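You operate a simulated robot arm through the tools that you are given. There is no shell and no other tool. Be economical: measure what you need, move in short steps, check, and stop when the job is done.

Carry out the task below with a simulated two-armed robot. There is one attempt and no reset: what you move stays moved.

Task
Stack the 30 mm grey spacer block from the top of the feed table on top of the 60 mm grey spacer block. Stack the 100 patch film roll from the top of the feed table on top of the 80 patch film roll. Take the wide yellow strap on the top of the feed table and put it away on the upper shelf of the bagger spares rack. Put the quilt swatch from the top of the feed table on the top of the hose duct. Stack the M10 machine foot from the lane along the fence on top of the M8 machine foot. Open the sealer drawer, take the grey film scrap and put it in the inside of the sealer drawer and shut the drawer again. The order is free.

Only the result counts: the job must be done as asked and must still hold three seconds after the hand-in. Knocking over, shifting, dropping, spilling or breaking anything else fails it.

Robot
Two 7-joint arms with fingered hands on one trunk, on a base that drives. Base frame: it is fixed to the floor where the robot stands at the start and does not move with it; the origin is under the middle of the robot, x ahead of it, y to its left, z up; the surface under the hand at the start is at about z = 85. Units: cm, rad, N and s.
The left shoulder is at the start at [4.6, 12.5, 115.1], the right one opposite. With the tool pointing down near the work surface each hand reaches from about 44 to 84 cm from the robot's upright axis, wherever it stands, measured 20 degrees to its own side. Places, roughly: grey film scrap (10x6x5 cm) [60, -140, 90]; grey spacer block [50, -25, 75]; inside of the sealer drawer [-240, -170, 80]; machine foot [50, -150, 100]; patch film roll [50, 0, 100]; quilt swatch [50, -100, 75]; sealer drawer [-220, -170, 90]; top of the hose duct (50x13 cm) [110, -368, 60]; upper shelf of the bagger spares rack [-250, 160, 80]; wide yellow strap (7x7x5 cm) [50, -90, 90]. Payload 4 kg a hand.
The tool frame of a hand sits at the grasp point between the pads (the TCP): z along the fingers, y along the line on which they close. The tips reach 2.9 cm beyond it. The gripper opens to 10 cm. The gripper's body begins 3.4 cm behind the TCP. The gripper is a hand of 5 fingers: y runs from the thumb to the fingers, the wrist lies at [-1.5, -10.5, -17.7] in the tool frame.
Orientation is that of the tool frame in the base frame, as a unit quaternion [w, x, y, z]. With the fingers straight down and the wrist toward the robot, the tool's x, y and z point along [0, 1, 0], [1, 0, 0] and [0, 0, -1] of the base frame.

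Tools
- The arms move only by the tool step_arm. It takes "left_motion", "right_motion" or both (then of equal length, played together; a hand with none holds still); each is text: rows parted by semicolons, each of 6 numbers parted by spaces: the shift along the tool's x, y, z in units of 40 mm (1.0 is 40 mm), then the turn, a rotation vector about the tool's x, y, z in units of 8 degrees (1.0 is 8 degrees). In form: tx ty tz rx ry rz; .... A call has 1 to 12 rows; each row shifts and turns the commanded pose from where the row before left it, along the tool's axes as they then stand. A call with a number of a shift or a turn outside -1 to 1 is refused whole. Rows are played at 5 a second. More than 5 cm and 0.15 rad between two rows, and nothing of the call is played. Where a pose cannot be reached the arm comes as near as it can. A force on the tool above 40 N (or 10 N above the force at the start of the call, whichever is more), or a blocked arm, ends the call early, and 0.2 s more pass. In this call time passes only in rows, and 0.2 s behind the last. The reply holds the time, the measured pose of the TCP, the force on the tool along the base axes, the opening and the grip force, in the units named above and with some noise, with the torque about the TCP (base axes, N m) and any sound that the robot's microphone picked up.
- Cameras (640 x 400 px; columns grow to the right, rows downward): "scene" is now at [14.21, -4.86, 130.9]; the picture's right is [-0.45, -0.89, 0.00], its down [-0.37, 0.19, -0.91] and it looks along [0.81, -0.41, -0.42] (base axes); focal length 214 px, centre (320, 200). "left" rides on the left gripper at [-6.6, -8.6, -12.1] in its tool frame; the picture's right is [-0.76, -0.31, 0.58], its down [0.59, -0.70, 0.40] and it looks along [0.28, 0.64, 0.71] (tool axes); focal length 247 px, centre (320, 200). "right" rides on the right gripper at [6.6, -8.6, -12.1] in its tool frame; the picture's right is [-0.76, 0.31, -0.58], its down [-0.59, -0.70, 0.40] and it looks along [-0.28, 0.64, 0.71] (tool axes); focal length 247 px, centre (320, 200). There is no depth. A picture from a camera that has moved, and an enlarged one, comes with that camera's place and axes in the base frame and with its lens. The place of the scene camera against the robot may be out by one fixed shift of up to 2.5 cm in any direction.
- camera(camera): a new picture of that camera. No time passes.
- raise_lower(by): slides the trunk up (or, below 0, down) by that many cm; the arms and the scene camera ride with it, the base frame stays. It gives what a move gives, with no picture.
- base_move(legs): drives the robot by 1 to 6 legs, each [ahead, turn to the left] in cm and rad, along the robot's own axes; the way and the turn of a leg run together, so that a leg with both is an arc; at most 150 cm and 3.142 rad a leg. The arms and the cameras ride along, it lands a little off, and it stops where it bumps. It gives what a move gives.
- move_fingers(index, middle, ring, little, thumb_bend, thumb_turn, hand): sets how far each is bent, from 0 (flat) to 1 (curled in); at 0.3 the hand is open as for a grip, at 0.7 the pads meet at the TCP. One left out holds its place. A second passes; each finger stops where it meets its share of the squeeze, and holds until it gets a number again. It is the only way to open and close the hand. It gives what a move gives, with no picture; readings hold the bend of each and the force on index, middle, ring, little, thumb and palm. thumb_turn goes from beside the hand (0) to across from the fingers (1), as for a grip.
- head_to(pan, tilt): turns the head with the scene camera to pan (to the left, within 1.396 rad either way) and tilt (down, from -0.506 to 1.204), counted from straight ahead of the robot. It gives what a move gives.
- zoom(camera, box): a new picture of the part [left, top, right, bottom] of that camera's present view, enlarged. No time passes.
- job_done(): hands the job in; it is judged then, once.

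Work in short steps. Places have to be worked out from the pictures, the camera data and where the tool is seen: move nearer, look again, correct. Check each grasp and each placing, and mend what went wrong. You have 207 turns and 190 pictures in all, those below and enlarged ones among them. Open the grippers and draw the arms clear of the work before you hand the job in, unless the task says otherwise; then end with one line.

The tools are called after "Emit:" as a command line: name --argument value ..., lists and objects as JSON in quotes. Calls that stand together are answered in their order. step_arm: Moves the arms, as the interface text tells. Its arguments: {"type":"object","properties":{"left_motion":{"type":"string"},"right_motion":{"type":"string"}},"required":[]} The other tools are called the same way: raise_lower (by) slides the trunk up or down; move_fingers (index, middle, ring, little, thumb_bend, thumb_turn, hand) moves the fingers one by one; base_move (legs) drives the base; head_to (pan, tilt) turns the head that bears the scene camera; camera (camera) takes a picture; zoom (camera, box) takes an enlarged picture of a part of a camera's view; job_done () hands the job in.

At the start:

```text
clock: 0.0
left_ee_pos: [52.53, -0.61, 122.97]
left_ee_rot: [-0.001, 0.707, 0.707, 0.0]
left_force: [0.4, 1.4, 0.3]
left_moment: [-0.01, 0.01, 0.0]
left_opening: 9.97
left_finger_force: 0.1
left_shape: jaw
left_bend: [0.3, 0.3, 0.3, 0.3, 0.3, 0.98]
left_finger forces: [0.0, 0.0, 0.0, 0.0, 0.1, 0.0]
right_ee_pos: [37.17, -36.26, 131.78]
right_ee_rot: [0.0, 0.707, 0.707, 0.0]
right_force: [-0.5, 0.5, 0.5]
right_moment: [-0.03, 0.02, 0.0]
right_opening: 9.99
right_finger_force: 0.1
right_shape: jaw
right_bend: [0.3, 0.3, 0.3, 0.3, 0.3, 0.98]
right_finger forces: [0.1, 0.0, 0.1, 0.1, 0.0, 0.1]
trunk travel left (down, up): [-35.0, 39.7]
robot x, y, heading: [-0.06, 0.12, -0.0]
head pan, tilt: [-0.469, 0.431]
```

scene: 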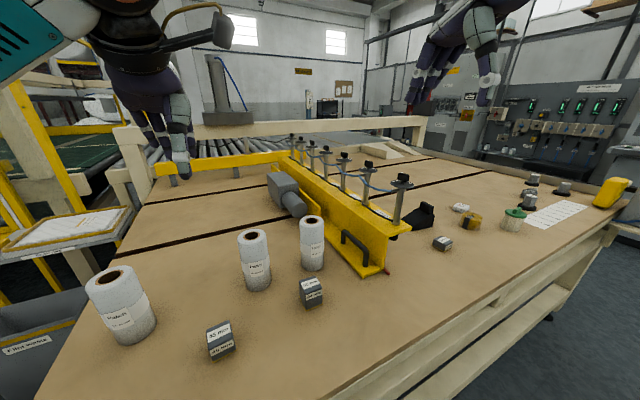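
right: 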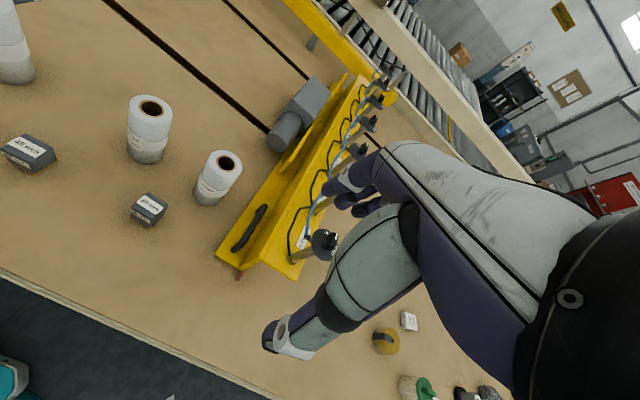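
left: 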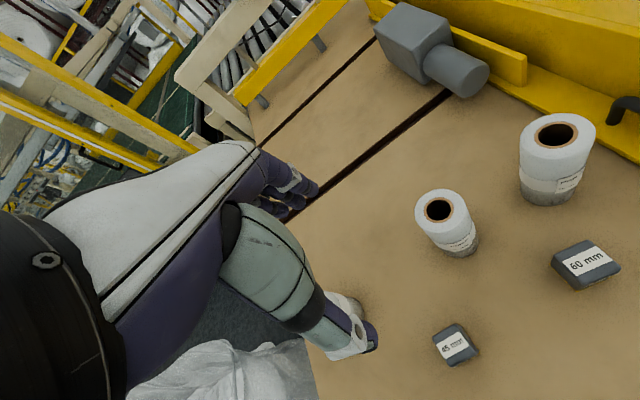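

I'll read the labels on the near blocks and rolls first, and on the far objects.

Emit:
zoom --camera "scene" --box '[70, 200, 350, 375]'

Emit:
zoom --camera "scene" --box '[400, 150, 640, 300]'

Emit:
zoom --camera "left" --box '[400, 100, 640, 380]'

```text
2.29 times, centred on (210, 288) of scene
camera zoom: at [14.21, -4.86, 130.9], right [-0.45, -0.89, 0.0], down [-0.37, 0.19, -0.91], along [0.81, -0.41, -0.42], focal length 490 px, centre (571, 0)
```

zoom: 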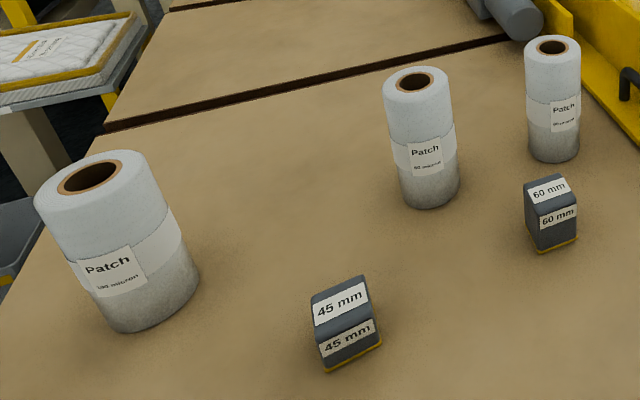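

```text
2.67 times, centred on (520, 225) of scene
camera zoom: at [14.21, -4.86, 130.9], right [-0.45, -0.89, 0.0], down [-0.37, 0.19, -0.91], along [0.81, -0.41, -0.42], focal length 572 px, centre (-213, 133)
```

zoom: 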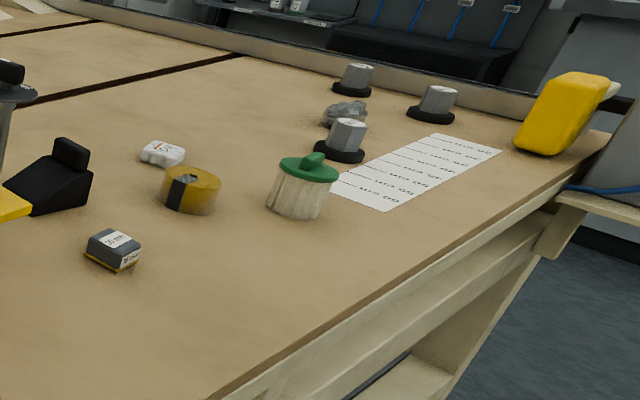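

```text
1.43 times, centred on (520, 240) of left
camera zoom: at [44.02, -7.15, 134.99], right [-0.31, -0.76, -0.58], down [-0.7, 0.59, -0.4], along [0.64, 0.28, -0.71], focal length 353 px, centre (34, 143)
```

zoom: 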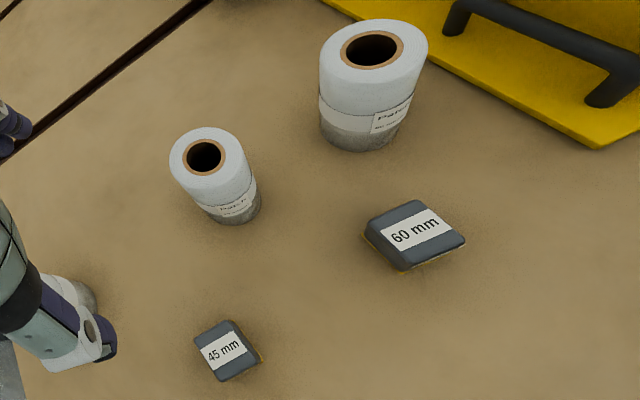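

Zoom closer on roll labels and on the machine feet.

Emit:
zoom --camera "scene" --box '[230, 210, 340, 300]'

Emit:
zoom --camera "scene" --box '[80, 280, 170, 350]'

Emit:
zoom --camera "scene" --box '[500, 165, 610, 240]'

Emit:
zoom --camera "scene" --box '[420, 190, 530, 260]'

```text
4.44 times, centred on (285, 255) of scene
camera zoom: at [14.21, -4.86, 130.9], right [-0.45, -0.89, 0.0], down [-0.37, 0.19, -0.91], along [0.81, -0.41, -0.42], focal length 953 px, centre (476, -44)
```

zoom: 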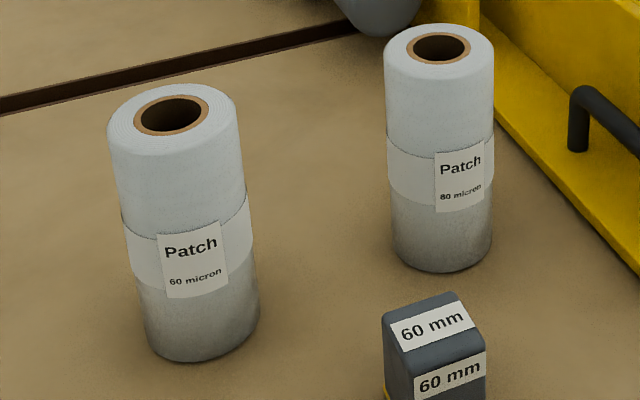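

```text
5.71 times, centred on (125, 315) of scene
camera zoom: at [14.21, -4.86, 130.9], right [-0.45, -0.89, 0.0], down [-0.37, 0.19, -0.91], along [0.81, -0.41, -0.42], focal length 1226 px, centre (1434, -457)
```

zoom: 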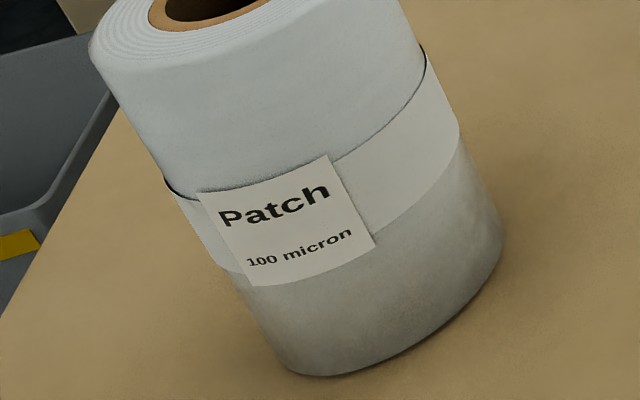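

```text
5.33 times, centred on (555, 202) of scene
camera zoom: at [14.21, -4.86, 130.9], right [-0.45, -0.89, 0.0], down [-0.37, 0.19, -0.91], along [0.81, -0.41, -0.42], focal length 1144 px, centre (-933, 187)
```

zoom: 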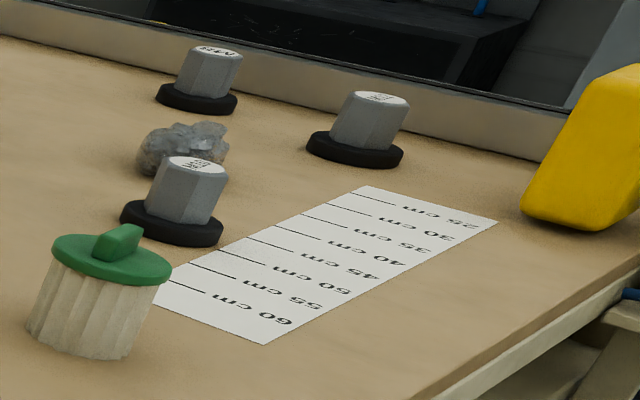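

```text
5.71 times, centred on (475, 225) of scene
camera zoom: at [14.21, -4.86, 130.9], right [-0.45, -0.89, 0.0], down [-0.37, 0.19, -0.91], along [0.81, -0.41, -0.42], focal length 1226 px, centre (-566, 57)
```

zoom: 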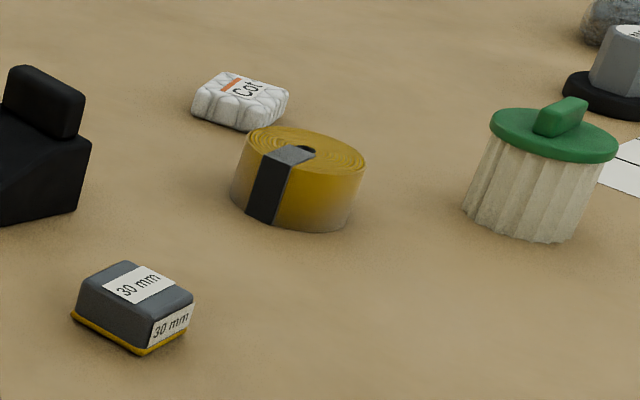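

Roll layout read: 100 at about [58,18], 60 at [59,-8], 80 at [58,-24]. The 60 mm block is at about [47,-19] and the 30 mm at [48,-70]. I'll move the left hand toward roll 100 for a close look.

Emit:
step_arm --left_motion "0.93 0 0 0 0 0;0.93 0 0 0 0 0;0.93 0 0 0 0 0;0.93 0 0 0 0 0;0.93 0 0 0 0 0"

Emit:
camera --camera "left"

Emit:
camera --camera "scene"

```text
clock: 1.2
left_ee_pos: [52.49, 18.25, 123.0]
left_ee_rot: [0.0, 0.707, 0.707, 0.0]
left_force: [-0.4, 1.0, -0.1]
left_moment: [-0.02, 0.0, -0.03]
left_opening: 10.0
left_finger_force: 0.1
left_shape: jaw
left_bend: [0.3, 0.3, 0.3, 0.3, 0.3, 0.98]
left_finger forces: [0.0, 0.0, 0.0, 0.1, 0.0, 0.0]
right_ee_pos: [37.09, -36.13, 131.78]
right_ee_rot: [0.001, 0.707, 0.707, -0.001]
right_force: [-0.3, 0.2, -0.3]
right_moment: [-0.02, -0.02, 0.01]
right_opening: 9.98
right_finger_force: 0.0
right_shape: jaw
right_bend: [0.3, 0.3, 0.3, 0.3, 0.3, 0.98]
right_finger forces: [0.0, 0.0, 0.0, 0.0, 0.1, 0.1]
trunk travel left (down, up): [-35.0, 39.7]
robot x, y, heading: [0.1, -0.09, -0.001]
head pan, tilt: [-0.469, 0.431]
```

```text
179 pictures are left
camera left: at [44.03, 11.63, 134.98], right [-0.31, -0.76, -0.58], down [-0.7, 0.59, -0.4], along [0.64, 0.28, -0.71], focal length 247 px, centre (320, 200)
```

left: 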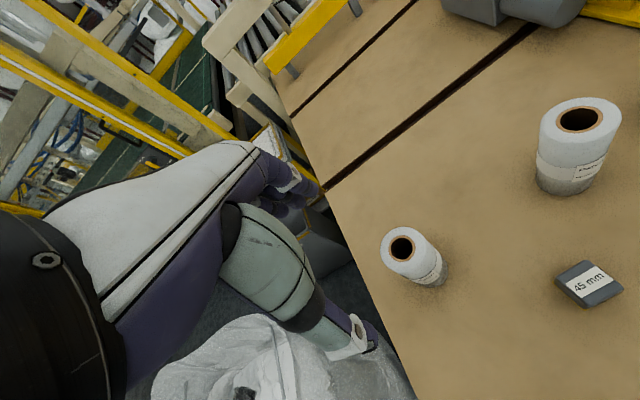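

```text
178 pictures are left
camera scene: at [14.19, -4.75, 130.91], right [-0.45, -0.89, 0.0], down [-0.37, 0.19, -0.91], along [0.81, -0.41, -0.42], focal length 214 px, centre (320, 200)
```

scene: 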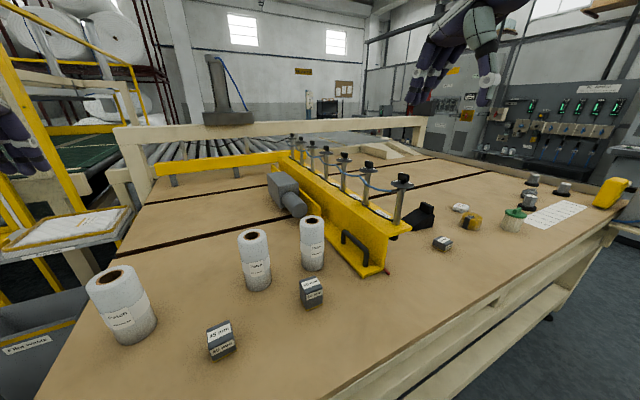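

Zoom on roll 100 for its exact axis.

Emit:
zoom --camera "left" --box '[360, 210, 480, 300]'

```text
4.44 times, centred on (420, 255) of left
camera zoom: at [44.03, 11.63, 134.98], right [-0.31, -0.76, -0.58], down [-0.7, 0.59, -0.4], along [0.64, 0.28, -0.71], focal length 1098 px, centre (-124, -44)
```

zoom: 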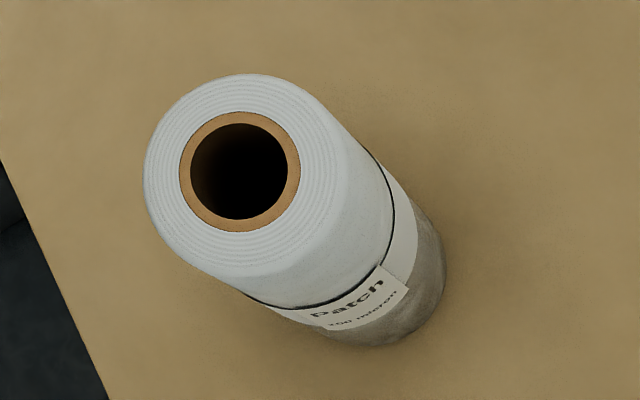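

Roll 100's axis comes out at [58.2,16.7], with its top at z≈100 and a diameter of about 6.7. I'll go above it.

Emit:
step_arm --left_motion "-0.19 0.72 0.5 0 0 0;-0.2 0.71 0.5 0 0 0;0 0 0.9 0 0 0;0 0 0.9 0 0 0"

Emit:
camera --camera "left"

```text
clock: 2.2
left_ee_pos: [58.29, 16.46, 111.67]
left_ee_rot: [0.0, 0.707, 0.708, -0.001]
left_force: [0.4, -0.2, -0.2]
left_moment: [-0.02, 0.0, 0.03]
left_opening: 9.97
left_finger_force: 0.0
left_shape: jaw
left_bend: [0.3, 0.3, 0.3, 0.3, 0.3, 0.98]
left_finger forces: [0.1, 0.0, 0.1, 0.0, 0.1, 0.0]
right_ee_pos: [37.13, -36.28, 131.8]
right_ee_rot: [0.0, 0.707, 0.707, 0.0]
right_force: [0.1, 0.0, 0.1]
right_moment: [0.03, 0.0, -0.03]
right_opening: 9.98
right_finger_force: 0.1
right_shape: jaw
right_bend: [0.3, 0.3, 0.3, 0.3, 0.3, 0.98]
right_finger forces: [0.0, 0.1, 0.0, 0.0, 0.0, 0.0]
trunk travel left (down, up): [-35.0, 39.7]
robot x, y, heading: [0.14, -0.17, -0.001]
head pan, tilt: [-0.469, 0.431]
```

```text
176 pictures are left
camera left: at [49.73, 9.92, 123.77], right [-0.31, -0.76, -0.58], down [-0.7, 0.59, -0.4], along [0.64, 0.28, -0.71], focal length 247 px, centre (320, 200)
```

left: 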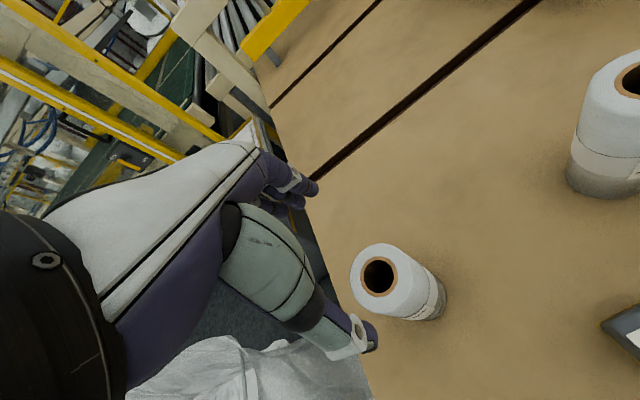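

The projection agrees with my estimate within 0.4 cm. I'll descend to grip height.

Emit:
step_arm --left_motion "0.08 0 0.9 0 0 0;0 0 0.9 0 0 0;0 0 0.9 0 0 0;0 0 0.85 0 0 0"

Emit:
camera --camera "left"

```text
clock: 3.2
left_ee_pos: [58.22, 16.91, 97.65]
left_ee_rot: [0.0, 0.707, 0.707, 0.001]
left_force: [0.9, -0.7, -0.3]
left_moment: [0.03, 0.01, 0.0]
left_opening: 9.99
left_finger_force: 0.1
left_shape: jaw
left_bend: [0.3, 0.3, 0.3, 0.3, 0.3, 0.98]
left_finger forces: [1.2, 0.0, 0.1, 0.1, 0.0, 0.0]
right_ee_pos: [37.09, -36.15, 131.79]
right_ee_rot: [0.0, 0.707, 0.707, 0.0]
right_force: [0.2, -0.2, -0.3]
right_moment: [-0.01, 0.01, 0.02]
right_opening: 9.97
right_finger_force: 0.0
right_shape: jaw
right_bend: [0.3, 0.3, 0.3, 0.3, 0.3, 0.98]
right_finger forces: [0.0, 0.0, 0.1, 0.1, 0.1, 0.1]
trunk travel left (down, up): [-35.0, 39.7]
robot x, y, heading: [0.16, -0.18, 0.001]
head pan, tilt: [-0.469, 0.431]
```

```text
175 pictures are left
camera left: at [49.67, 10.27, 109.63], right [-0.31, -0.76, -0.58], down [-0.7, 0.59, -0.4], along [0.64, 0.28, -0.71], focal length 247 px, centre (320, 200)
```

left: 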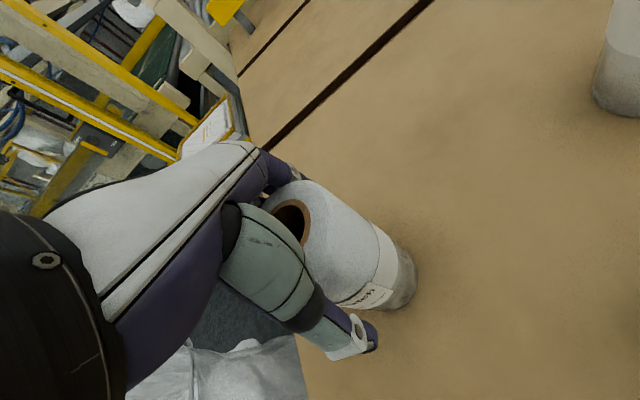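

The roll is between thumb and fingers, so I close.

Emit:
move_fingers --hand "left" --index 0.7 --middle 0.7 --ring 0.7 --little 0.7 --thumb_bend 0.7

Emit:
camera --camera "left"

```text
clock: 4.2
left_ee_pos: [58.23, 16.75, 97.49]
left_ee_rot: [0.0, 0.708, 0.707, -0.001]
left_force: [0.3, 0.8, 0.5]
left_moment: [0.09, 0.01, -0.01]
left_opening: 6.86
left_finger_force: 33.4
left_shape: fingers
left_bend: [0.43, 0.53, 0.61, 0.7, 0.56, 0.95]
left_finger forces: [20.2, 6.7, 5.7, 0.1, 35.3, 0.0]
right_ee_pos: [37.1, -36.25, 131.79]
right_ee_rot: [0.0, 0.707, 0.708, -0.001]
right_force: [-0.2, -0.1, -0.2]
right_moment: [0.0, -0.03, 0.04]
right_opening: 9.98
right_finger_force: 0.1
right_shape: jaw
right_bend: [0.3, 0.3, 0.3, 0.3, 0.3, 0.98]
right_finger forces: [0.1, 0.0, 0.0, 0.0, 0.0, 0.1]
trunk travel left (down, up): [-35.0, 39.7]
robot x, y, heading: [0.04, 0.3, -0.003]
head pan, tilt: [-0.469, 0.431]
```

```text
174 pictures are left
camera left: at [49.67, 10.26, 109.59], right [-0.31, -0.76, -0.58], down [-0.7, 0.59, -0.4], along [0.64, 0.28, -0.71], focal length 247 px, centre (320, 200)
```

left: 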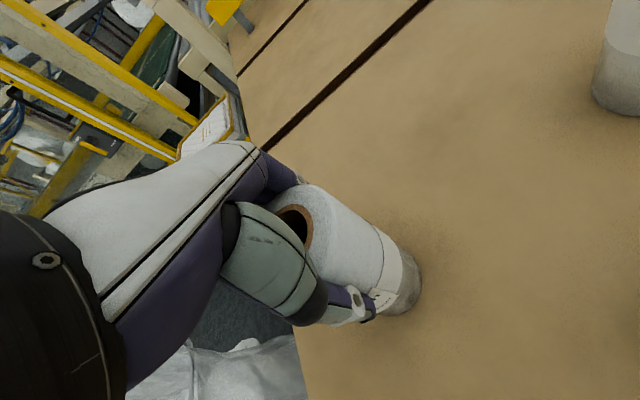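

Grip 33 N on thumb, index, middle and ring. Lift.

Emit:
step_arm --left_motion "0 0 -0.5 0 0 0;0 0 -0.9 0 0 0;0 0 -0.9 0 0 0;0 0 -0.9 0 0 0;0 0 -0.9 0 0 0;0 0 -0.9 0 0 0"

Emit:
camera --camera "left"

Emit:
camera --camera "scene"

```text
clock: 5.6
left_ee_pos: [58.2, 16.83, 117.49]
left_ee_rot: [0.0, 0.707, 0.707, 0.0]
left_force: [0.0, 0.4, -4.7]
left_moment: [0.03, -0.01, -0.01]
left_opening: 6.83
left_finger_force: 33.5
left_shape: fingers
left_bend: [0.43, 0.53, 0.62, 0.7, 0.56, 0.95]
left_finger forces: [20.9, 6.0, 5.3, 0.1, 33.2, 0.0]
right_ee_pos: [37.06, -36.16, 131.81]
right_ee_rot: [0.0, 0.707, 0.707, -0.001]
right_force: [0.5, 0.3, 0.6]
right_moment: [0.0, -0.03, -0.04]
right_opening: 9.97
right_finger_force: 0.1
right_shape: jaw
right_bend: [0.3, 0.3, 0.3, 0.3, 0.3, 0.98]
right_finger forces: [0.1, 0.0, 0.0, 0.0, 0.1, 0.0]
trunk travel left (down, up): [-35.0, 39.7]
robot x, y, heading: [-0.01, -0.16, 0.001]
head pan, tilt: [-0.469, 0.431]
```

```text
173 pictures are left
camera left: at [49.74, 10.17, 129.62], right [-0.31, -0.76, -0.58], down [-0.7, 0.59, -0.4], along [0.64, 0.28, -0.71], focal length 247 px, centre (320, 200)
```

left: 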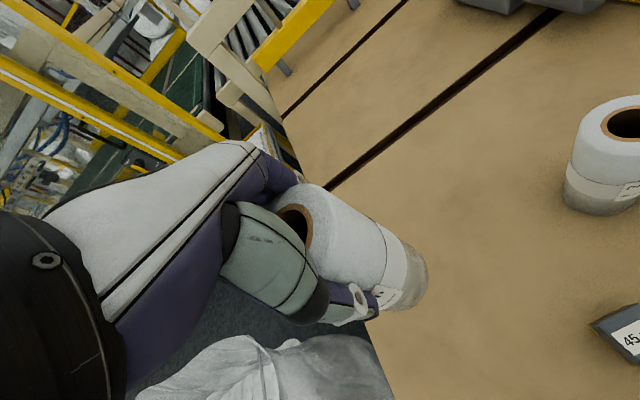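

```text
172 pictures are left
camera scene: at [14.2, -4.87, 130.9], right [-0.45, -0.89, 0.0], down [-0.37, 0.19, -0.91], along [0.81, -0.41, -0.42], focal length 214 px, centre (320, 200)
```

scene: 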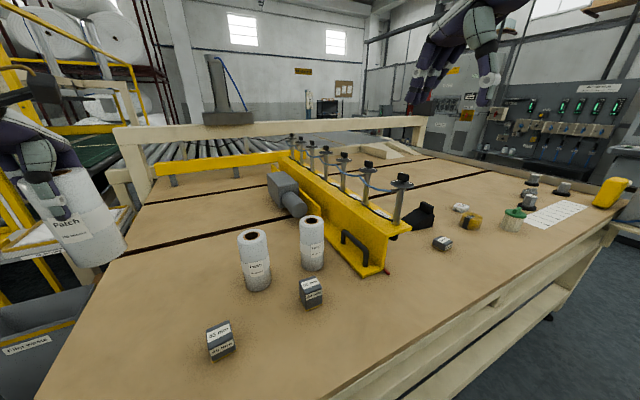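

Held (about 0.5 kg). I'll raise 4 cm more, then turn the base about −0.67 rad to carry it over roll 80.

Emit:
step_arm --left_motion "0 0 -0.9 0 0 0"

Emit:
base_move --legs '[[0, -0.6]]'

Emit:
camera --camera "left"

Emit:
camera --camera "scene"

```text
clock: 6.0
left_ee_pos: [58.21, 16.52, 121.07]
left_ee_rot: [0.0, 0.707, 0.707, 0.001]
left_force: [-0.8, -0.2, -4.2]
left_moment: [0.01, -0.01, -0.06]
left_opening: 6.84
left_finger_force: 32.3
left_shape: fingers
left_bend: [0.43, 0.53, 0.62, 0.7, 0.56, 0.95]
left_finger forces: [20.8, 6.1, 5.2, 0.0, 33.1, 0.0]
right_ee_pos: [37.0, -36.29, 131.76]
right_ee_rot: [0.0, 0.707, 0.708, 0.0]
right_force: [-0.3, 0.5, -0.3]
right_moment: [0.02, -0.04, 0.01]
right_opening: 9.95
right_finger_force: 0.1
right_shape: jaw
right_bend: [0.3, 0.3, 0.3, 0.3, 0.3, 0.98]
right_finger forces: [0.0, 0.0, 0.1, 0.1, 0.0, 0.0]
trunk travel left (down, up): [-35.0, 39.7]
robot x, y, heading: [0.15, 0.23, -0.001]
head pan, tilt: [-0.469, 0.431]
```

```text
clock: 8.1
left_ee_pos: [57.65, -19.15, 120.98]
left_ee_rot: [0.001, 0.885, 0.466, 0.0]
left_force: [-1.0, -0.1, -3.8]
left_moment: [0.02, -0.06, 0.0]
left_opening: 6.83
left_finger_force: 31.0
left_shape: fingers
left_bend: [0.43, 0.53, 0.63, 0.7, 0.56, 0.95]
left_finger forces: [19.8, 5.9, 5.1, 0.0, 31.9, 0.0]
right_ee_pos: [10.28, -51.02, 131.64]
right_ee_rot: [0.0, 0.884, 0.467, 0.0]
right_force: [-0.6, -0.2, -0.4]
right_moment: [0.01, -0.03, -0.01]
right_opening: 9.98
right_finger_force: 0.1
right_shape: jaw
right_bend: [0.3, 0.3, 0.3, 0.3, 0.3, 0.98]
right_finger forces: [0.1, 0.0, 0.0, 0.1, 0.1, 0.0]
trunk travel left (down, up): [-35.0, 39.7]
robot x, y, heading: [0.1, 0.12, -0.601]
head pan, tilt: [-0.469, 0.431]
```

```text
171 pictures are left
camera left: at [46.84, -19.75, 133.12], right [-0.68, -0.45, -0.58], down [-0.25, 0.88, -0.4], along [0.69, -0.13, -0.71], focal length 247 px, centre (320, 200)
```

left: 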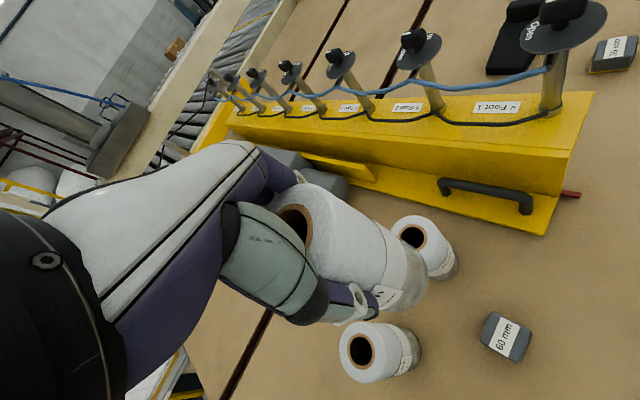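

```text
170 pictures are left
camera scene: at [9.42, -12.04, 130.9], right [-0.88, -0.48, 0.0], down [-0.2, 0.37, -0.91], along [0.44, -0.8, -0.42], focal length 214 px, centre (320, 200)
```

scene: 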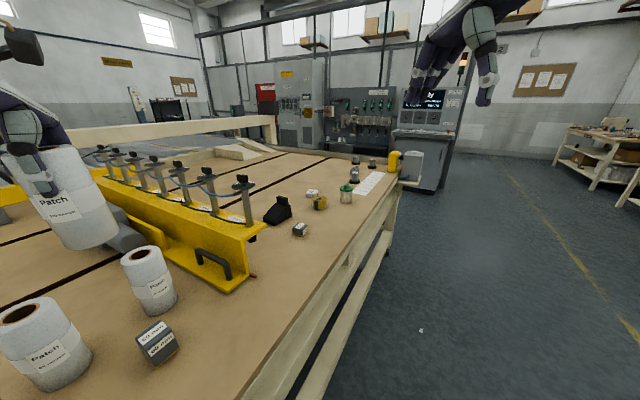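

Roll 80 is visible beside the held roll. Zoom to measure it and the held roll.

Emit:
zoom --camera "left" --box '[260, 160, 480, 320]'

```text
2.50 times, centred on (370, 240) of left
camera zoom: at [46.84, -19.75, 133.12], right [-0.68, -0.45, -0.58], down [-0.25, 0.88, -0.4], along [0.69, -0.13, -0.71], focal length 617 px, centre (195, 100)
```

zoom: 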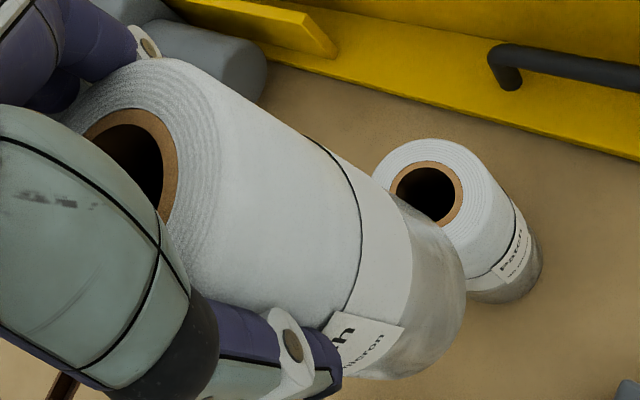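

Roll 80 sits at [60.1,-25.4] with its top at about 100.3. I'll move the held roll above it, staying about 4 cm clear, and compare in two views.

Emit:
step_arm --left_motion "-0.41 0.72 0 0 0 0;-0.41 0.72 0 0 0 0;0 0 0.5 0 0 0;0 0 0.5 0 0 0"

Emit:
head_to --pan 0.1 --tilt 0.5

Emit:
zoom --camera "left" --box '[260, 160, 480, 320]'

Emit:
camera --camera "scene"

```text
clock: 9.1
left_ee_pos: [60.52, -25.15, 117.03]
left_ee_rot: [0.0, 0.885, 0.466, 0.0]
left_force: [0.5, 0.3, -3.2]
left_moment: [0.02, -0.01, 0.0]
left_opening: 6.8
left_finger_force: 31.4
left_shape: fingers
left_bend: [0.43, 0.53, 0.63, 0.7, 0.56, 0.94]
left_finger forces: [19.8, 6.0, 5.2, 0.0, 31.7, 0.0]
right_ee_pos: [10.18, -50.88, 131.84]
right_ee_rot: [-0.001, 0.884, 0.467, 0.0]
right_force: [-0.1, 0.2, 0.4]
right_moment: [-0.01, -0.03, -0.01]
right_opening: 9.99
right_finger_force: 0.0
right_shape: jaw
right_bend: [0.3, 0.3, 0.3, 0.3, 0.3, 0.98]
right_finger forces: [0.0, 0.0, 0.1, 0.0, 0.0, 0.1]
trunk travel left (down, up): [-35.0, 39.7]
robot x, y, heading: [-0.02, -0.13, -0.6]
head pan, tilt: [-0.469, 0.431]
```

```text
clock: 10.1
left_ee_pos: [60.47, -25.12, 116.93]
left_ee_rot: [0.0, 0.884, 0.467, 0.0]
left_force: [-0.4, -0.3, -3.8]
left_moment: [-0.02, 0.02, -0.01]
left_opening: 6.8
left_finger_force: 31.6
left_shape: fingers
left_bend: [0.43, 0.53, 0.63, 0.7, 0.56, 0.94]
left_finger forces: [19.8, 6.0, 5.2, 0.0, 31.7, 0.0]
right_ee_pos: [10.29, -50.75, 131.8]
right_ee_rot: [0.0, 0.885, 0.466, 0.001]
right_force: [-0.1, 1.0, -0.6]
right_moment: [0.0, -0.01, -0.02]
right_opening: 9.98
right_finger_force: 0.1
right_shape: jaw
right_bend: [0.3, 0.3, 0.3, 0.3, 0.3, 0.98]
right_finger forces: [0.0, 0.1, 0.0, 0.0, 0.0, 0.1]
trunk travel left (down, up): [-35.0, 39.7]
robot x, y, heading: [-0.45, -0.26, -0.598]
head pan, tilt: [0.099, 0.499]
```

```text
2.50 times, centred on (370, 240) of left
camera zoom: at [49.74, -25.67, 129.09], right [-0.68, -0.45, -0.58], down [-0.25, 0.88, -0.4], along [0.69, -0.13, -0.71], focal length 617 px, centre (195, 100)
```

zoom: 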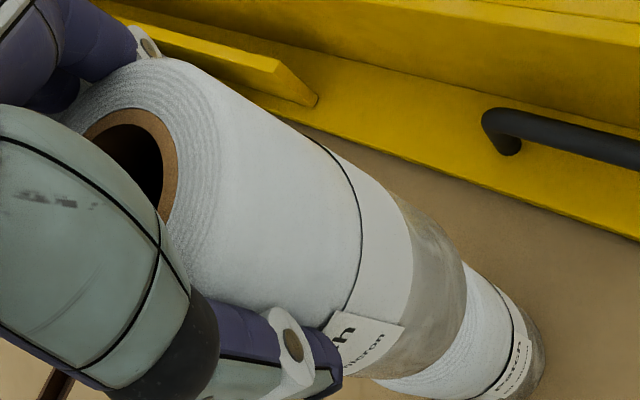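

```text
167 pictures are left
camera scene: at [12.99, -8.31, 130.28], right [-0.48, -0.88, 0.0], down [-0.42, 0.23, -0.88], along [0.77, -0.42, -0.48], focal length 214 px, centre (320, 200)
```

scene: 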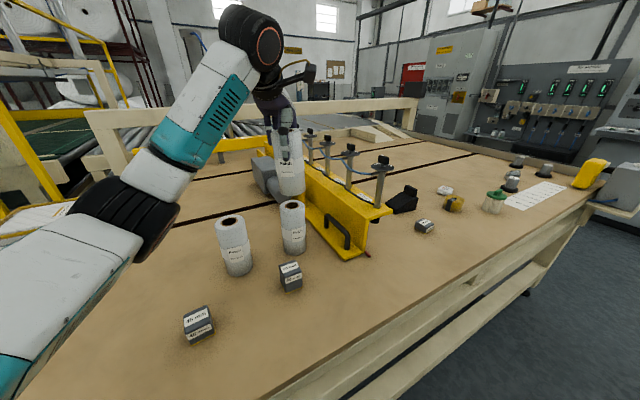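

Zoom tighter to compare silhouettes in both views.

Emit:
zoom --camera "left" --box '[360, 210, 480, 330]'

Emit:
zoom --camera "scene" --box '[250, 110, 350, 270]'

```text
3.33 times, centred on (420, 270) of left
camera zoom: at [49.74, -25.67, 129.09], right [-0.68, -0.45, -0.58], down [-0.25, 0.88, -0.4], along [0.69, -0.13, -0.71], focal length 823 px, centre (-13, -33)
```

zoom: 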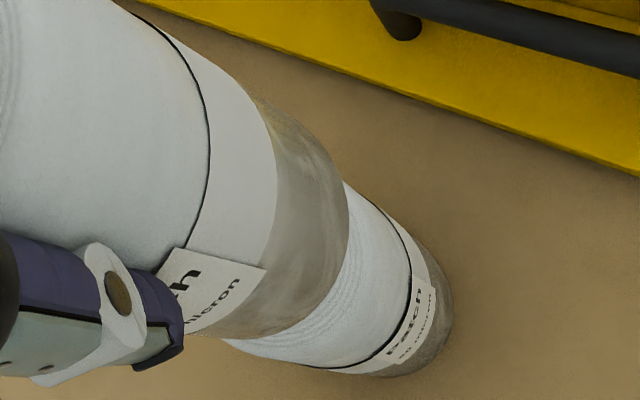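

```text
2.50 times, centred on (300, 190) of scene
camera zoom: at [12.99, -8.31, 130.28], right [-0.48, -0.88, 0.0], down [-0.42, 0.23, -0.88], along [0.77, -0.42, -0.48], focal length 536 px, centre (370, 225)
```

zoom: 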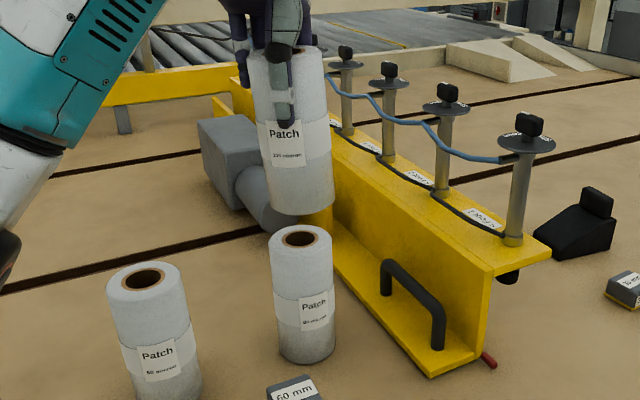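

Both views say the held roll should shift about +0.33 cm in y. I'll correct that and descend to nearly touching.

Emit:
step_arm --left_motion "0.08 -0.04 0.4 0 0 0;0 0 0.45 0 0 0"

Emit:
zoom --camera "left" --box '[360, 210, 480, 330]'

Emit:
zoom --camera "scene" --box '[270, 150, 330, 260]'

```text
clock: 10.7
left_ee_pos: [60.53, -24.75, 113.59]
left_ee_rot: [0.0, 0.885, 0.466, 0.001]
left_force: [-0.5, 1.9, -4.3]
left_moment: [0.0, 0.01, 0.02]
left_opening: 6.81
left_finger_force: 31.1
left_shape: fingers
left_bend: [0.43, 0.53, 0.63, 0.7, 0.56, 0.94]
left_finger forces: [19.7, 6.0, 5.2, 0.1, 31.5, 0.0]
right_ee_pos: [10.25, -50.93, 131.7]
right_ee_rot: [-0.001, 0.884, 0.467, -0.001]
right_force: [-1.8, 0.1, 0.2]
right_moment: [-0.03, 0.05, 0.01]
right_opening: 9.98
right_finger_force: 0.1
right_shape: jaw
right_bend: [0.3, 0.3, 0.3, 0.3, 0.3, 0.98]
right_finger forces: [0.0, 0.1, 0.0, 0.0, 0.1, 0.1]
trunk travel left (down, up): [-35.0, 39.7]
robot x, y, heading: [0.18, 0.1, -0.6]
head pan, tilt: [0.099, 0.499]
```

```text
3.33 times, centred on (420, 270) of left
camera zoom: at [49.83, -25.32, 125.64], right [-0.68, -0.45, -0.58], down [-0.25, 0.88, -0.4], along [0.69, -0.13, -0.71], focal length 823 px, centre (-13, -33)
```

zoom: 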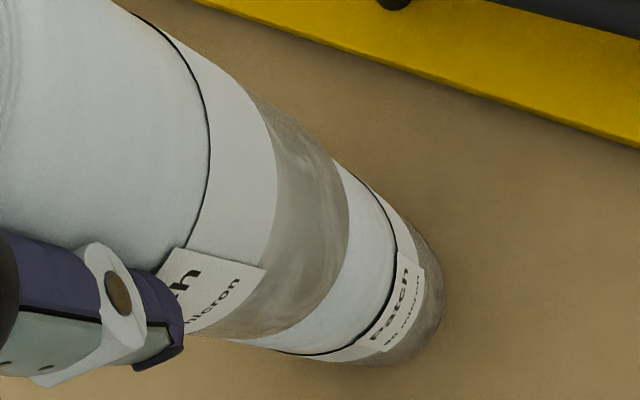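

```text
3.64 times, centred on (300, 205) of scene
camera zoom: at [13.01, -8.32, 130.27], right [-0.48, -0.88, 0.0], down [-0.42, 0.23, -0.88], along [0.77, -0.42, -0.48], focal length 780 px, centre (393, 182)
```

zoom: 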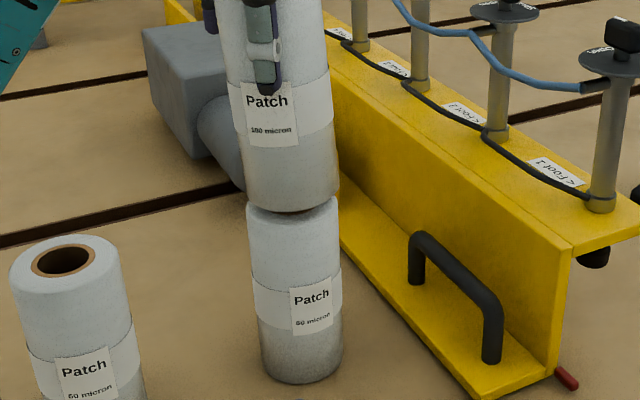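

Silhouettes align in both views. Zoom at the gap to judge depth.

Emit:
zoom --camera "scene" --box '[280, 195, 310, 225]'

Emit:
zoom --camera "left" --box '[400, 250, 450, 320]'

```text
13.33 times, centred on (295, 210) of scene
camera zoom: at [13.01, -8.32, 130.27], right [-0.48, -0.88, 0.0], down [-0.42, 0.23, -0.88], along [0.77, -0.42, -0.48], focal length 2860 px, centre (653, 67)
```

zoom: 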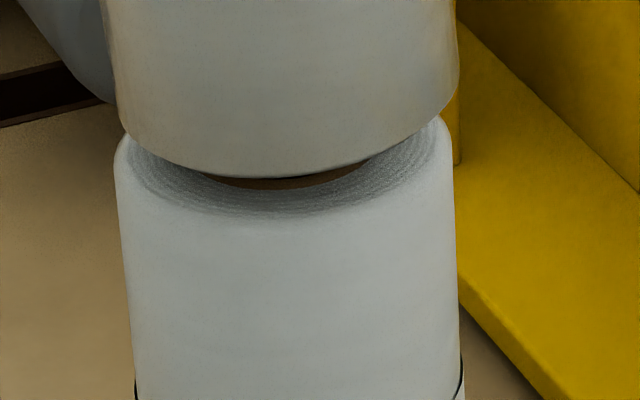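

```text
5.71 times, centred on (425, 285) of left
camera zoom: at [49.83, -25.32, 125.64], right [-0.68, -0.45, -0.58], down [-0.25, 0.88, -0.4], along [0.69, -0.13, -0.71], focal length 1411 px, centre (-280, -286)
```

zoom: 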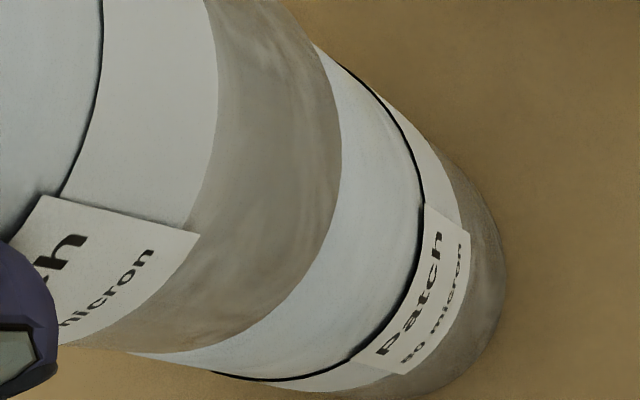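

Depth is also consistent, with a gap of about 1 cm and the centre within 0.3 cm. I'll lower to contact.

Emit:
step_arm --left_motion "0 0 0.15 0 0 0;0 0 0.05 0 0 0;0 0 0.03 0 0 0;0 0 0.03 0 0 0"

Emit:
zoom --camera "scene" --box '[280, 195, 310, 225]'

```text
clock: 11.7
left_ee_pos: [60.52, -24.64, 112.65]
left_ee_rot: [0.001, 0.885, 0.466, 0.0]
left_force: [0.3, 0.4, 0.0]
left_moment: [0.07, -0.02, 0.03]
left_opening: 6.8
left_finger_force: 32.3
left_shape: fingers
left_bend: [0.43, 0.53, 0.63, 0.7, 0.56, 0.94]
left_finger forces: [20.2, 6.1, 5.4, 0.0, 31.7, 0.0]
right_ee_pos: [10.18, -50.88, 131.75]
right_ee_rot: [0.0, 0.884, 0.467, 0.0]
right_force: [-0.1, 0.6, 0.5]
right_moment: [-0.03, -0.03, -0.01]
right_opening: 9.99
right_finger_force: 0.0
right_shape: jaw
right_bend: [0.3, 0.3, 0.3, 0.3, 0.3, 0.98]
right_finger forces: [0.0, 0.0, 0.0, 0.1, 0.0, 0.0]
trunk travel left (down, up): [-35.0, 39.7]
robot x, y, heading: [0.19, 0.12, -0.599]
head pan, tilt: [0.099, 0.499]
```

```text
13.33 times, centred on (295, 210) of scene
camera zoom: at [12.97, -8.3, 130.29], right [-0.48, -0.88, 0.0], down [-0.42, 0.23, -0.88], along [0.77, -0.42, -0.48], focal length 2860 px, centre (653, 67)
```

zoom: 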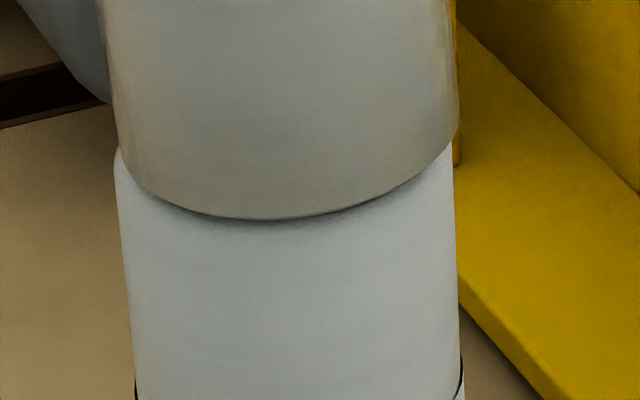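

The weight is on the lower roll and alignment looks good. Release.

Emit:
move_fingers --hand "left" --index 0.2 --middle 0.2 --ring 0.2 --little 0.2 --thumb_bend 0.2

Emit:
zoom --camera "scene" --box '[250, 110, 350, 270]'

Emit:
camera --camera "left"

```text
clock: 12.7
left_ee_pos: [60.54, -24.75, 112.54]
left_ee_rot: [-0.001, 0.884, 0.467, 0.001]
left_force: [0.1, 0.0, -0.1]
left_moment: [0.01, -0.01, 0.03]
left_opening: 11.62
left_finger_force: 0.1
left_shape: fingers
left_bend: [0.2, 0.2, 0.2, 0.2, 0.2, 0.97]
left_finger forces: [0.1, 0.0, 0.0, 0.1, 0.0, 0.1]
right_ee_pos: [10.28, -50.89, 131.79]
right_ee_rot: [0.001, 0.884, 0.467, 0.0]
right_force: [-0.8, -0.1, -0.6]
right_moment: [-0.02, 0.02, -0.02]
right_opening: 10.0
right_finger_force: 0.1
right_shape: jaw
right_bend: [0.3, 0.3, 0.3, 0.3, 0.3, 0.98]
right_finger forces: [0.0, 0.0, 0.0, 0.1, 0.0, 0.1]
trunk travel left (down, up): [-35.0, 39.7]
robot x, y, heading: [-0.24, -0.12, -0.602]
head pan, tilt: [0.099, 0.499]
```

```text
2.50 times, centred on (300, 190) of scene
camera zoom: at [12.97, -8.3, 130.28], right [-0.48, -0.88, 0.0], down [-0.42, 0.23, -0.88], along [0.77, -0.42, -0.48], focal length 536 px, centre (370, 225)
```

zoom: 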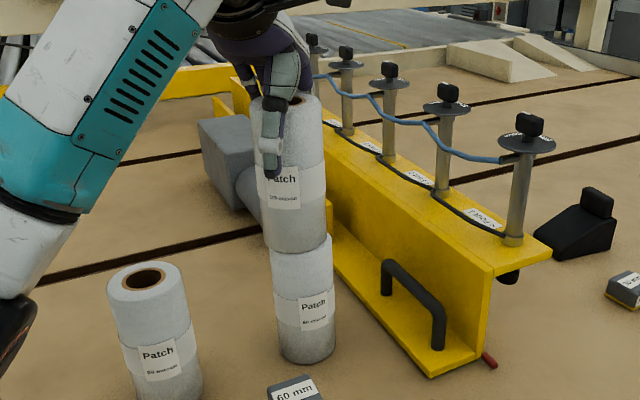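

```text
158 pictures are left
camera left: at [49.76, -25.27, 124.67], right [-0.68, -0.45, -0.58], down [-0.25, 0.88, -0.4], along [0.69, -0.13, -0.71], focal length 247 px, centre (320, 200)
```

left: 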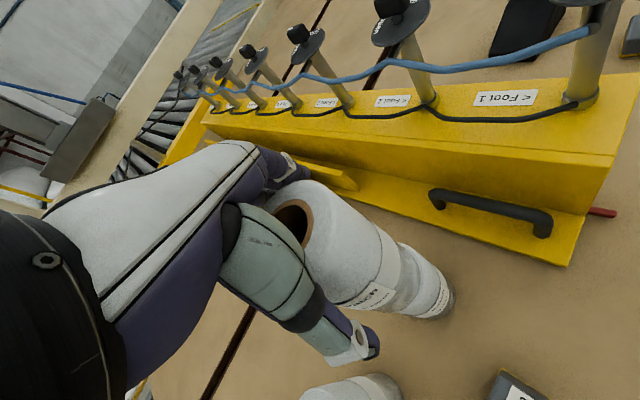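

The stack stands. I'll withdraw straight up.

Emit:
step_arm --left_motion "0 0 -0.6 0 0 0;0 0 -0.8 0 0 0;0 0 -0.9 0 0 0;0 0 -0.9 0 0 0;0 0 -0.9 0 0 0"

Emit:
camera --camera "left"

Emit:
camera --camera "scene"

```text
clock: 13.9
left_ee_pos: [60.42, -24.74, 129.09]
left_ee_rot: [0.0, 0.885, 0.466, 0.0]
left_force: [-0.1, 0.4, 0.3]
left_moment: [-0.03, -0.05, 0.0]
left_opening: 11.62
left_finger_force: 0.0
left_shape: fingers
left_bend: [0.2, 0.2, 0.2, 0.2, 0.2, 0.97]
left_finger forces: [0.0, 0.1, 0.0, 0.1, 0.0, 0.0]
right_ee_pos: [10.17, -50.88, 131.84]
right_ee_rot: [0.001, 0.885, 0.466, 0.0]
right_force: [0.2, 0.0, -0.1]
right_moment: [-0.01, -0.02, 0.0]
right_opening: 9.97
right_finger_force: 0.1
right_shape: jaw
right_bend: [0.3, 0.3, 0.3, 0.3, 0.3, 0.98]
right_finger forces: [0.0, 0.0, 0.0, 0.0, 0.1, 0.0]
trunk travel left (down, up): [-35.0, 39.7]
robot x, y, heading: [0.26, 0.23, -0.601]
head pan, tilt: [0.099, 0.499]
```

```text
157 pictures are left
camera left: at [49.74, -25.32, 141.1], right [-0.68, -0.45, -0.58], down [-0.25, 0.88, -0.4], along [0.69, -0.13, -0.71], focal length 247 px, centre (320, 200)
```

left: 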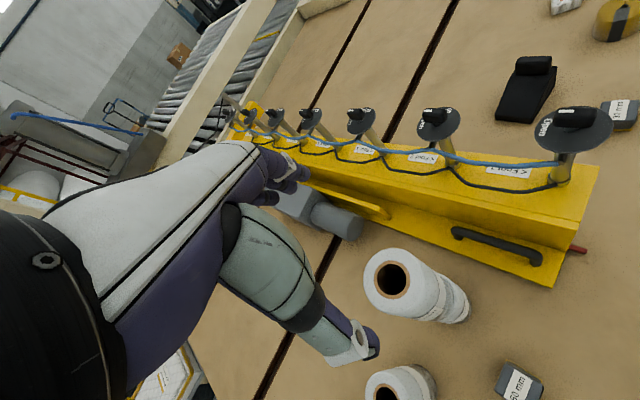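

```text
156 pictures are left
camera scene: at [12.88, -8.31, 130.29], right [-0.48, -0.88, 0.0], down [-0.42, 0.23, -0.88], along [0.77, -0.42, -0.48], focal length 214 px, centre (320, 200)
```

scene: 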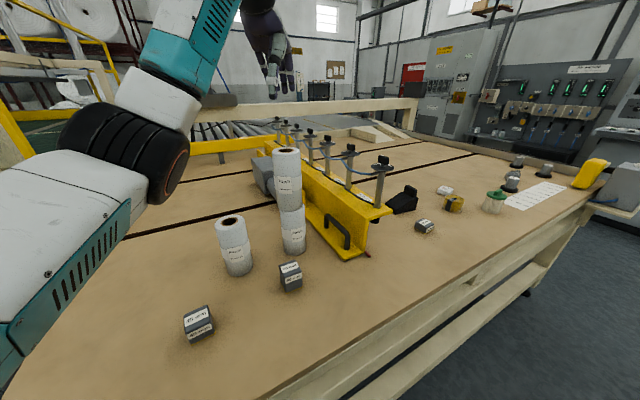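

The stack is good. Retract the left arm, then drive 40 cm along −y (turn, ahead, turn back) to face the 30 mm block.

Emit:
step_arm --left_motion "0.55 -0.8 -0.1 0 0 0;0.55 -0.8 -0.1 0 0 0;0.55 -0.8 -0.1 0 0 0;0.55 -0.8 -0.1 0 0 0;0.55 -0.8 -0.1 0 0 0;0.55 -0.8 -0.1 0 0 0;0.55 -0.8 -0.1 0 0 0"

Emit:
base_move --legs '[[0, -0.97], [42, 0], [0, 1.57]]'

Emit:
head_to --pan -0.3 --tilt 0.6

Emit:
camera --camera "scene"

Emit:
camera --camera "right"

```text
clock: 15.5
left_ee_pos: [50.69, 0.85, 131.79]
left_ee_rot: [0.0, 0.885, 0.466, 0.0]
left_force: [0.7, 0.1, -0.2]
left_moment: [-0.04, -0.01, 0.0]
left_opening: 11.61
left_finger_force: 0.0
left_shape: fingers
left_bend: [0.2, 0.2, 0.2, 0.2, 0.2, 0.98]
left_finger forces: [0.0, 0.0, 0.0, 0.0, 0.0, 0.0]
right_ee_pos: [10.14, -50.61, 131.92]
right_ee_rot: [0.0, 0.885, 0.466, 0.0]
right_force: [0.2, 0.7, -1.1]
right_moment: [-0.03, -0.02, 0.01]
right_opening: 9.98
right_finger_force: 0.1
right_shape: jaw
right_bend: [0.3, 0.3, 0.3, 0.3, 0.3, 0.98]
right_finger forces: [0.0, 0.0, 0.1, 0.0, 0.0, 0.0]
trunk travel left (down, up): [-35.0, 39.7]
robot x, y, heading: [0.05, -0.27, -0.602]
head pan, tilt: [0.099, 0.499]
```

```text
clock: 24.6
left_ee_pos: [41.07, -13.16, 131.82]
left_ee_rot: [0.0, 0.707, 0.707, 0.0]
left_force: [0.3, -0.5, -0.1]
left_moment: [0.0, -0.03, -0.03]
left_opening: 11.61
left_finger_force: 0.0
left_shape: fingers
left_bend: [0.2, 0.2, 0.2, 0.2, 0.2, 0.98]
left_finger forces: [0.1, 0.0, 0.0, 0.1, 0.1, 0.0]
right_ee_pos: [36.73, -78.39, 131.82]
right_ee_rot: [0.0, 0.707, 0.707, 0.0]
right_force: [0.7, 1.4, -0.3]
right_moment: [0.02, 0.0, 0.0]
right_opening: 9.96
right_finger_force: 0.0
right_shape: jaw
right_bend: [0.3, 0.3, 0.3, 0.3, 0.3, 0.98]
right_finger forces: [0.0, 0.1, 0.1, 0.0, 0.0, 0.1]
trunk travel left (down, up): [-35.0, 39.7]
robot x, y, heading: [-0.1, -42.35, -0.001]
head pan, tilt: [0.099, 0.499]
```

```text
clock: 25.4
left_ee_pos: [41.03, -13.13, 131.88]
left_ee_rot: [0.0, 0.707, 0.708, -0.001]
left_force: [0.4, -1.1, 0.2]
left_moment: [-0.03, -0.01, -0.03]
left_opening: 11.62
left_finger_force: 0.1
left_shape: fingers
left_bend: [0.2, 0.2, 0.2, 0.2, 0.2, 0.98]
left_finger forces: [0.0, 0.0, 0.0, 0.0, 0.0, 0.1]
right_ee_pos: [36.62, -78.56, 131.77]
right_ee_rot: [0.0, 0.707, 0.707, 0.0]
right_force: [0.2, 0.0, -0.8]
right_moment: [0.0, -0.01, 0.03]
right_opening: 9.96
right_finger_force: 0.1
right_shape: jaw
right_bend: [0.3, 0.3, 0.3, 0.3, 0.3, 0.98]
right_finger forces: [0.0, 0.0, 0.0, 0.1, 0.0, 0.0]
trunk travel left (down, up): [-35.0, 39.7]
robot x, y, heading: [-0.37, -42.72, -0.002]
head pan, tilt: [-0.3, 0.6]
```

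```text
155 pictures are left
camera scene: at [14.09, -45.66, 129.38], right [-0.29, -0.96, 0.0], down [-0.54, 0.17, -0.82], along [0.79, -0.24, -0.57], focal length 214 px, centre (320, 200)
```

scene: 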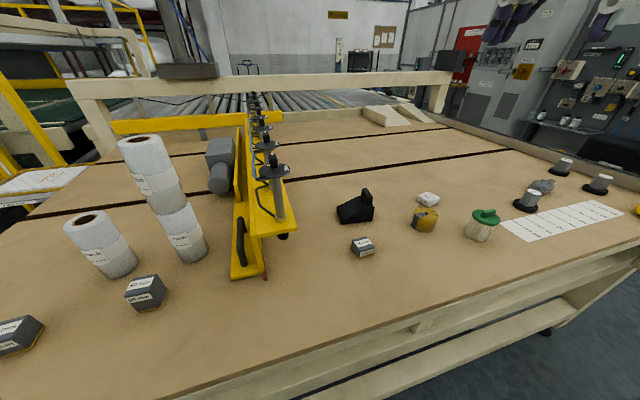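

```text
154 pictures are left
camera right: at [28.25, -71.93, 143.8], right [0.31, -0.76, 0.58], down [-0.7, -0.59, -0.4], along [0.64, -0.28, -0.71], focal length 247 px, centre (320, 200)
```

right: 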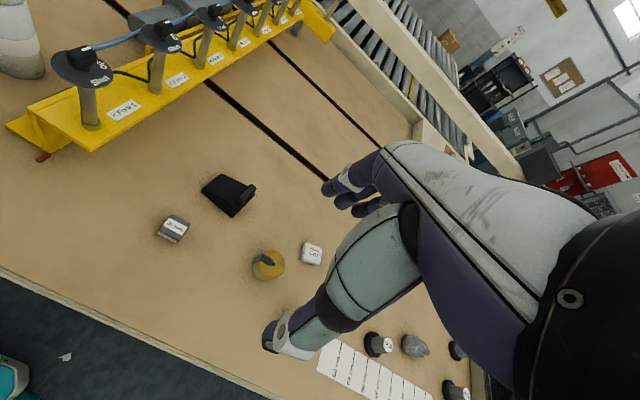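

The 30 mm block is at about [47.3,-67]. Zoom in to get its yaw.

Emit:
zoom --camera "right" --box '[140, 200, 210, 260]'

Emit:
zoom --camera "scene" --box '[110, 220, 230, 320]'

```text
6.67 times, centred on (175, 230) of right
camera zoom: at [28.25, -71.93, 143.8], right [0.31, -0.76, 0.58], down [-0.7, -0.59, -0.4], along [0.64, -0.28, -0.71], focal length 1646 px, centre (1287, 0)
```

zoom: 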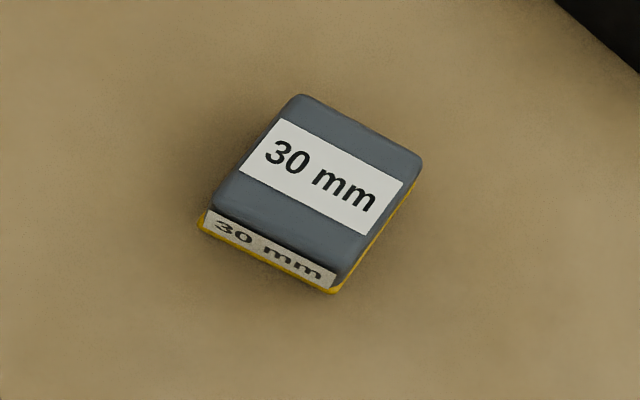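

```text
4.00 times, centred on (170, 270) of scene
camera zoom: at [14.09, -45.66, 129.38], right [-0.29, -0.96, 0.0], down [-0.54, 0.17, -0.82], along [0.79, -0.24, -0.57], focal length 858 px, centre (920, -80)
```

zoom: 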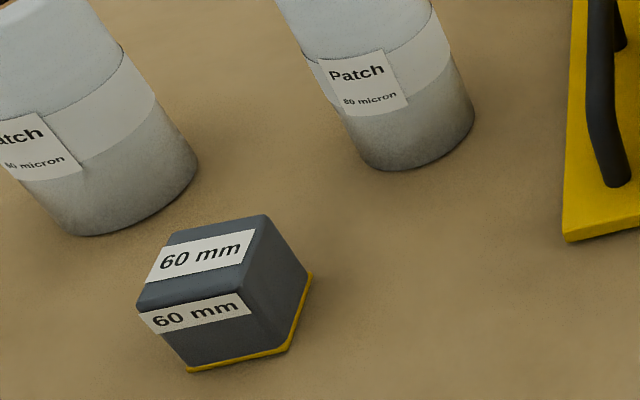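

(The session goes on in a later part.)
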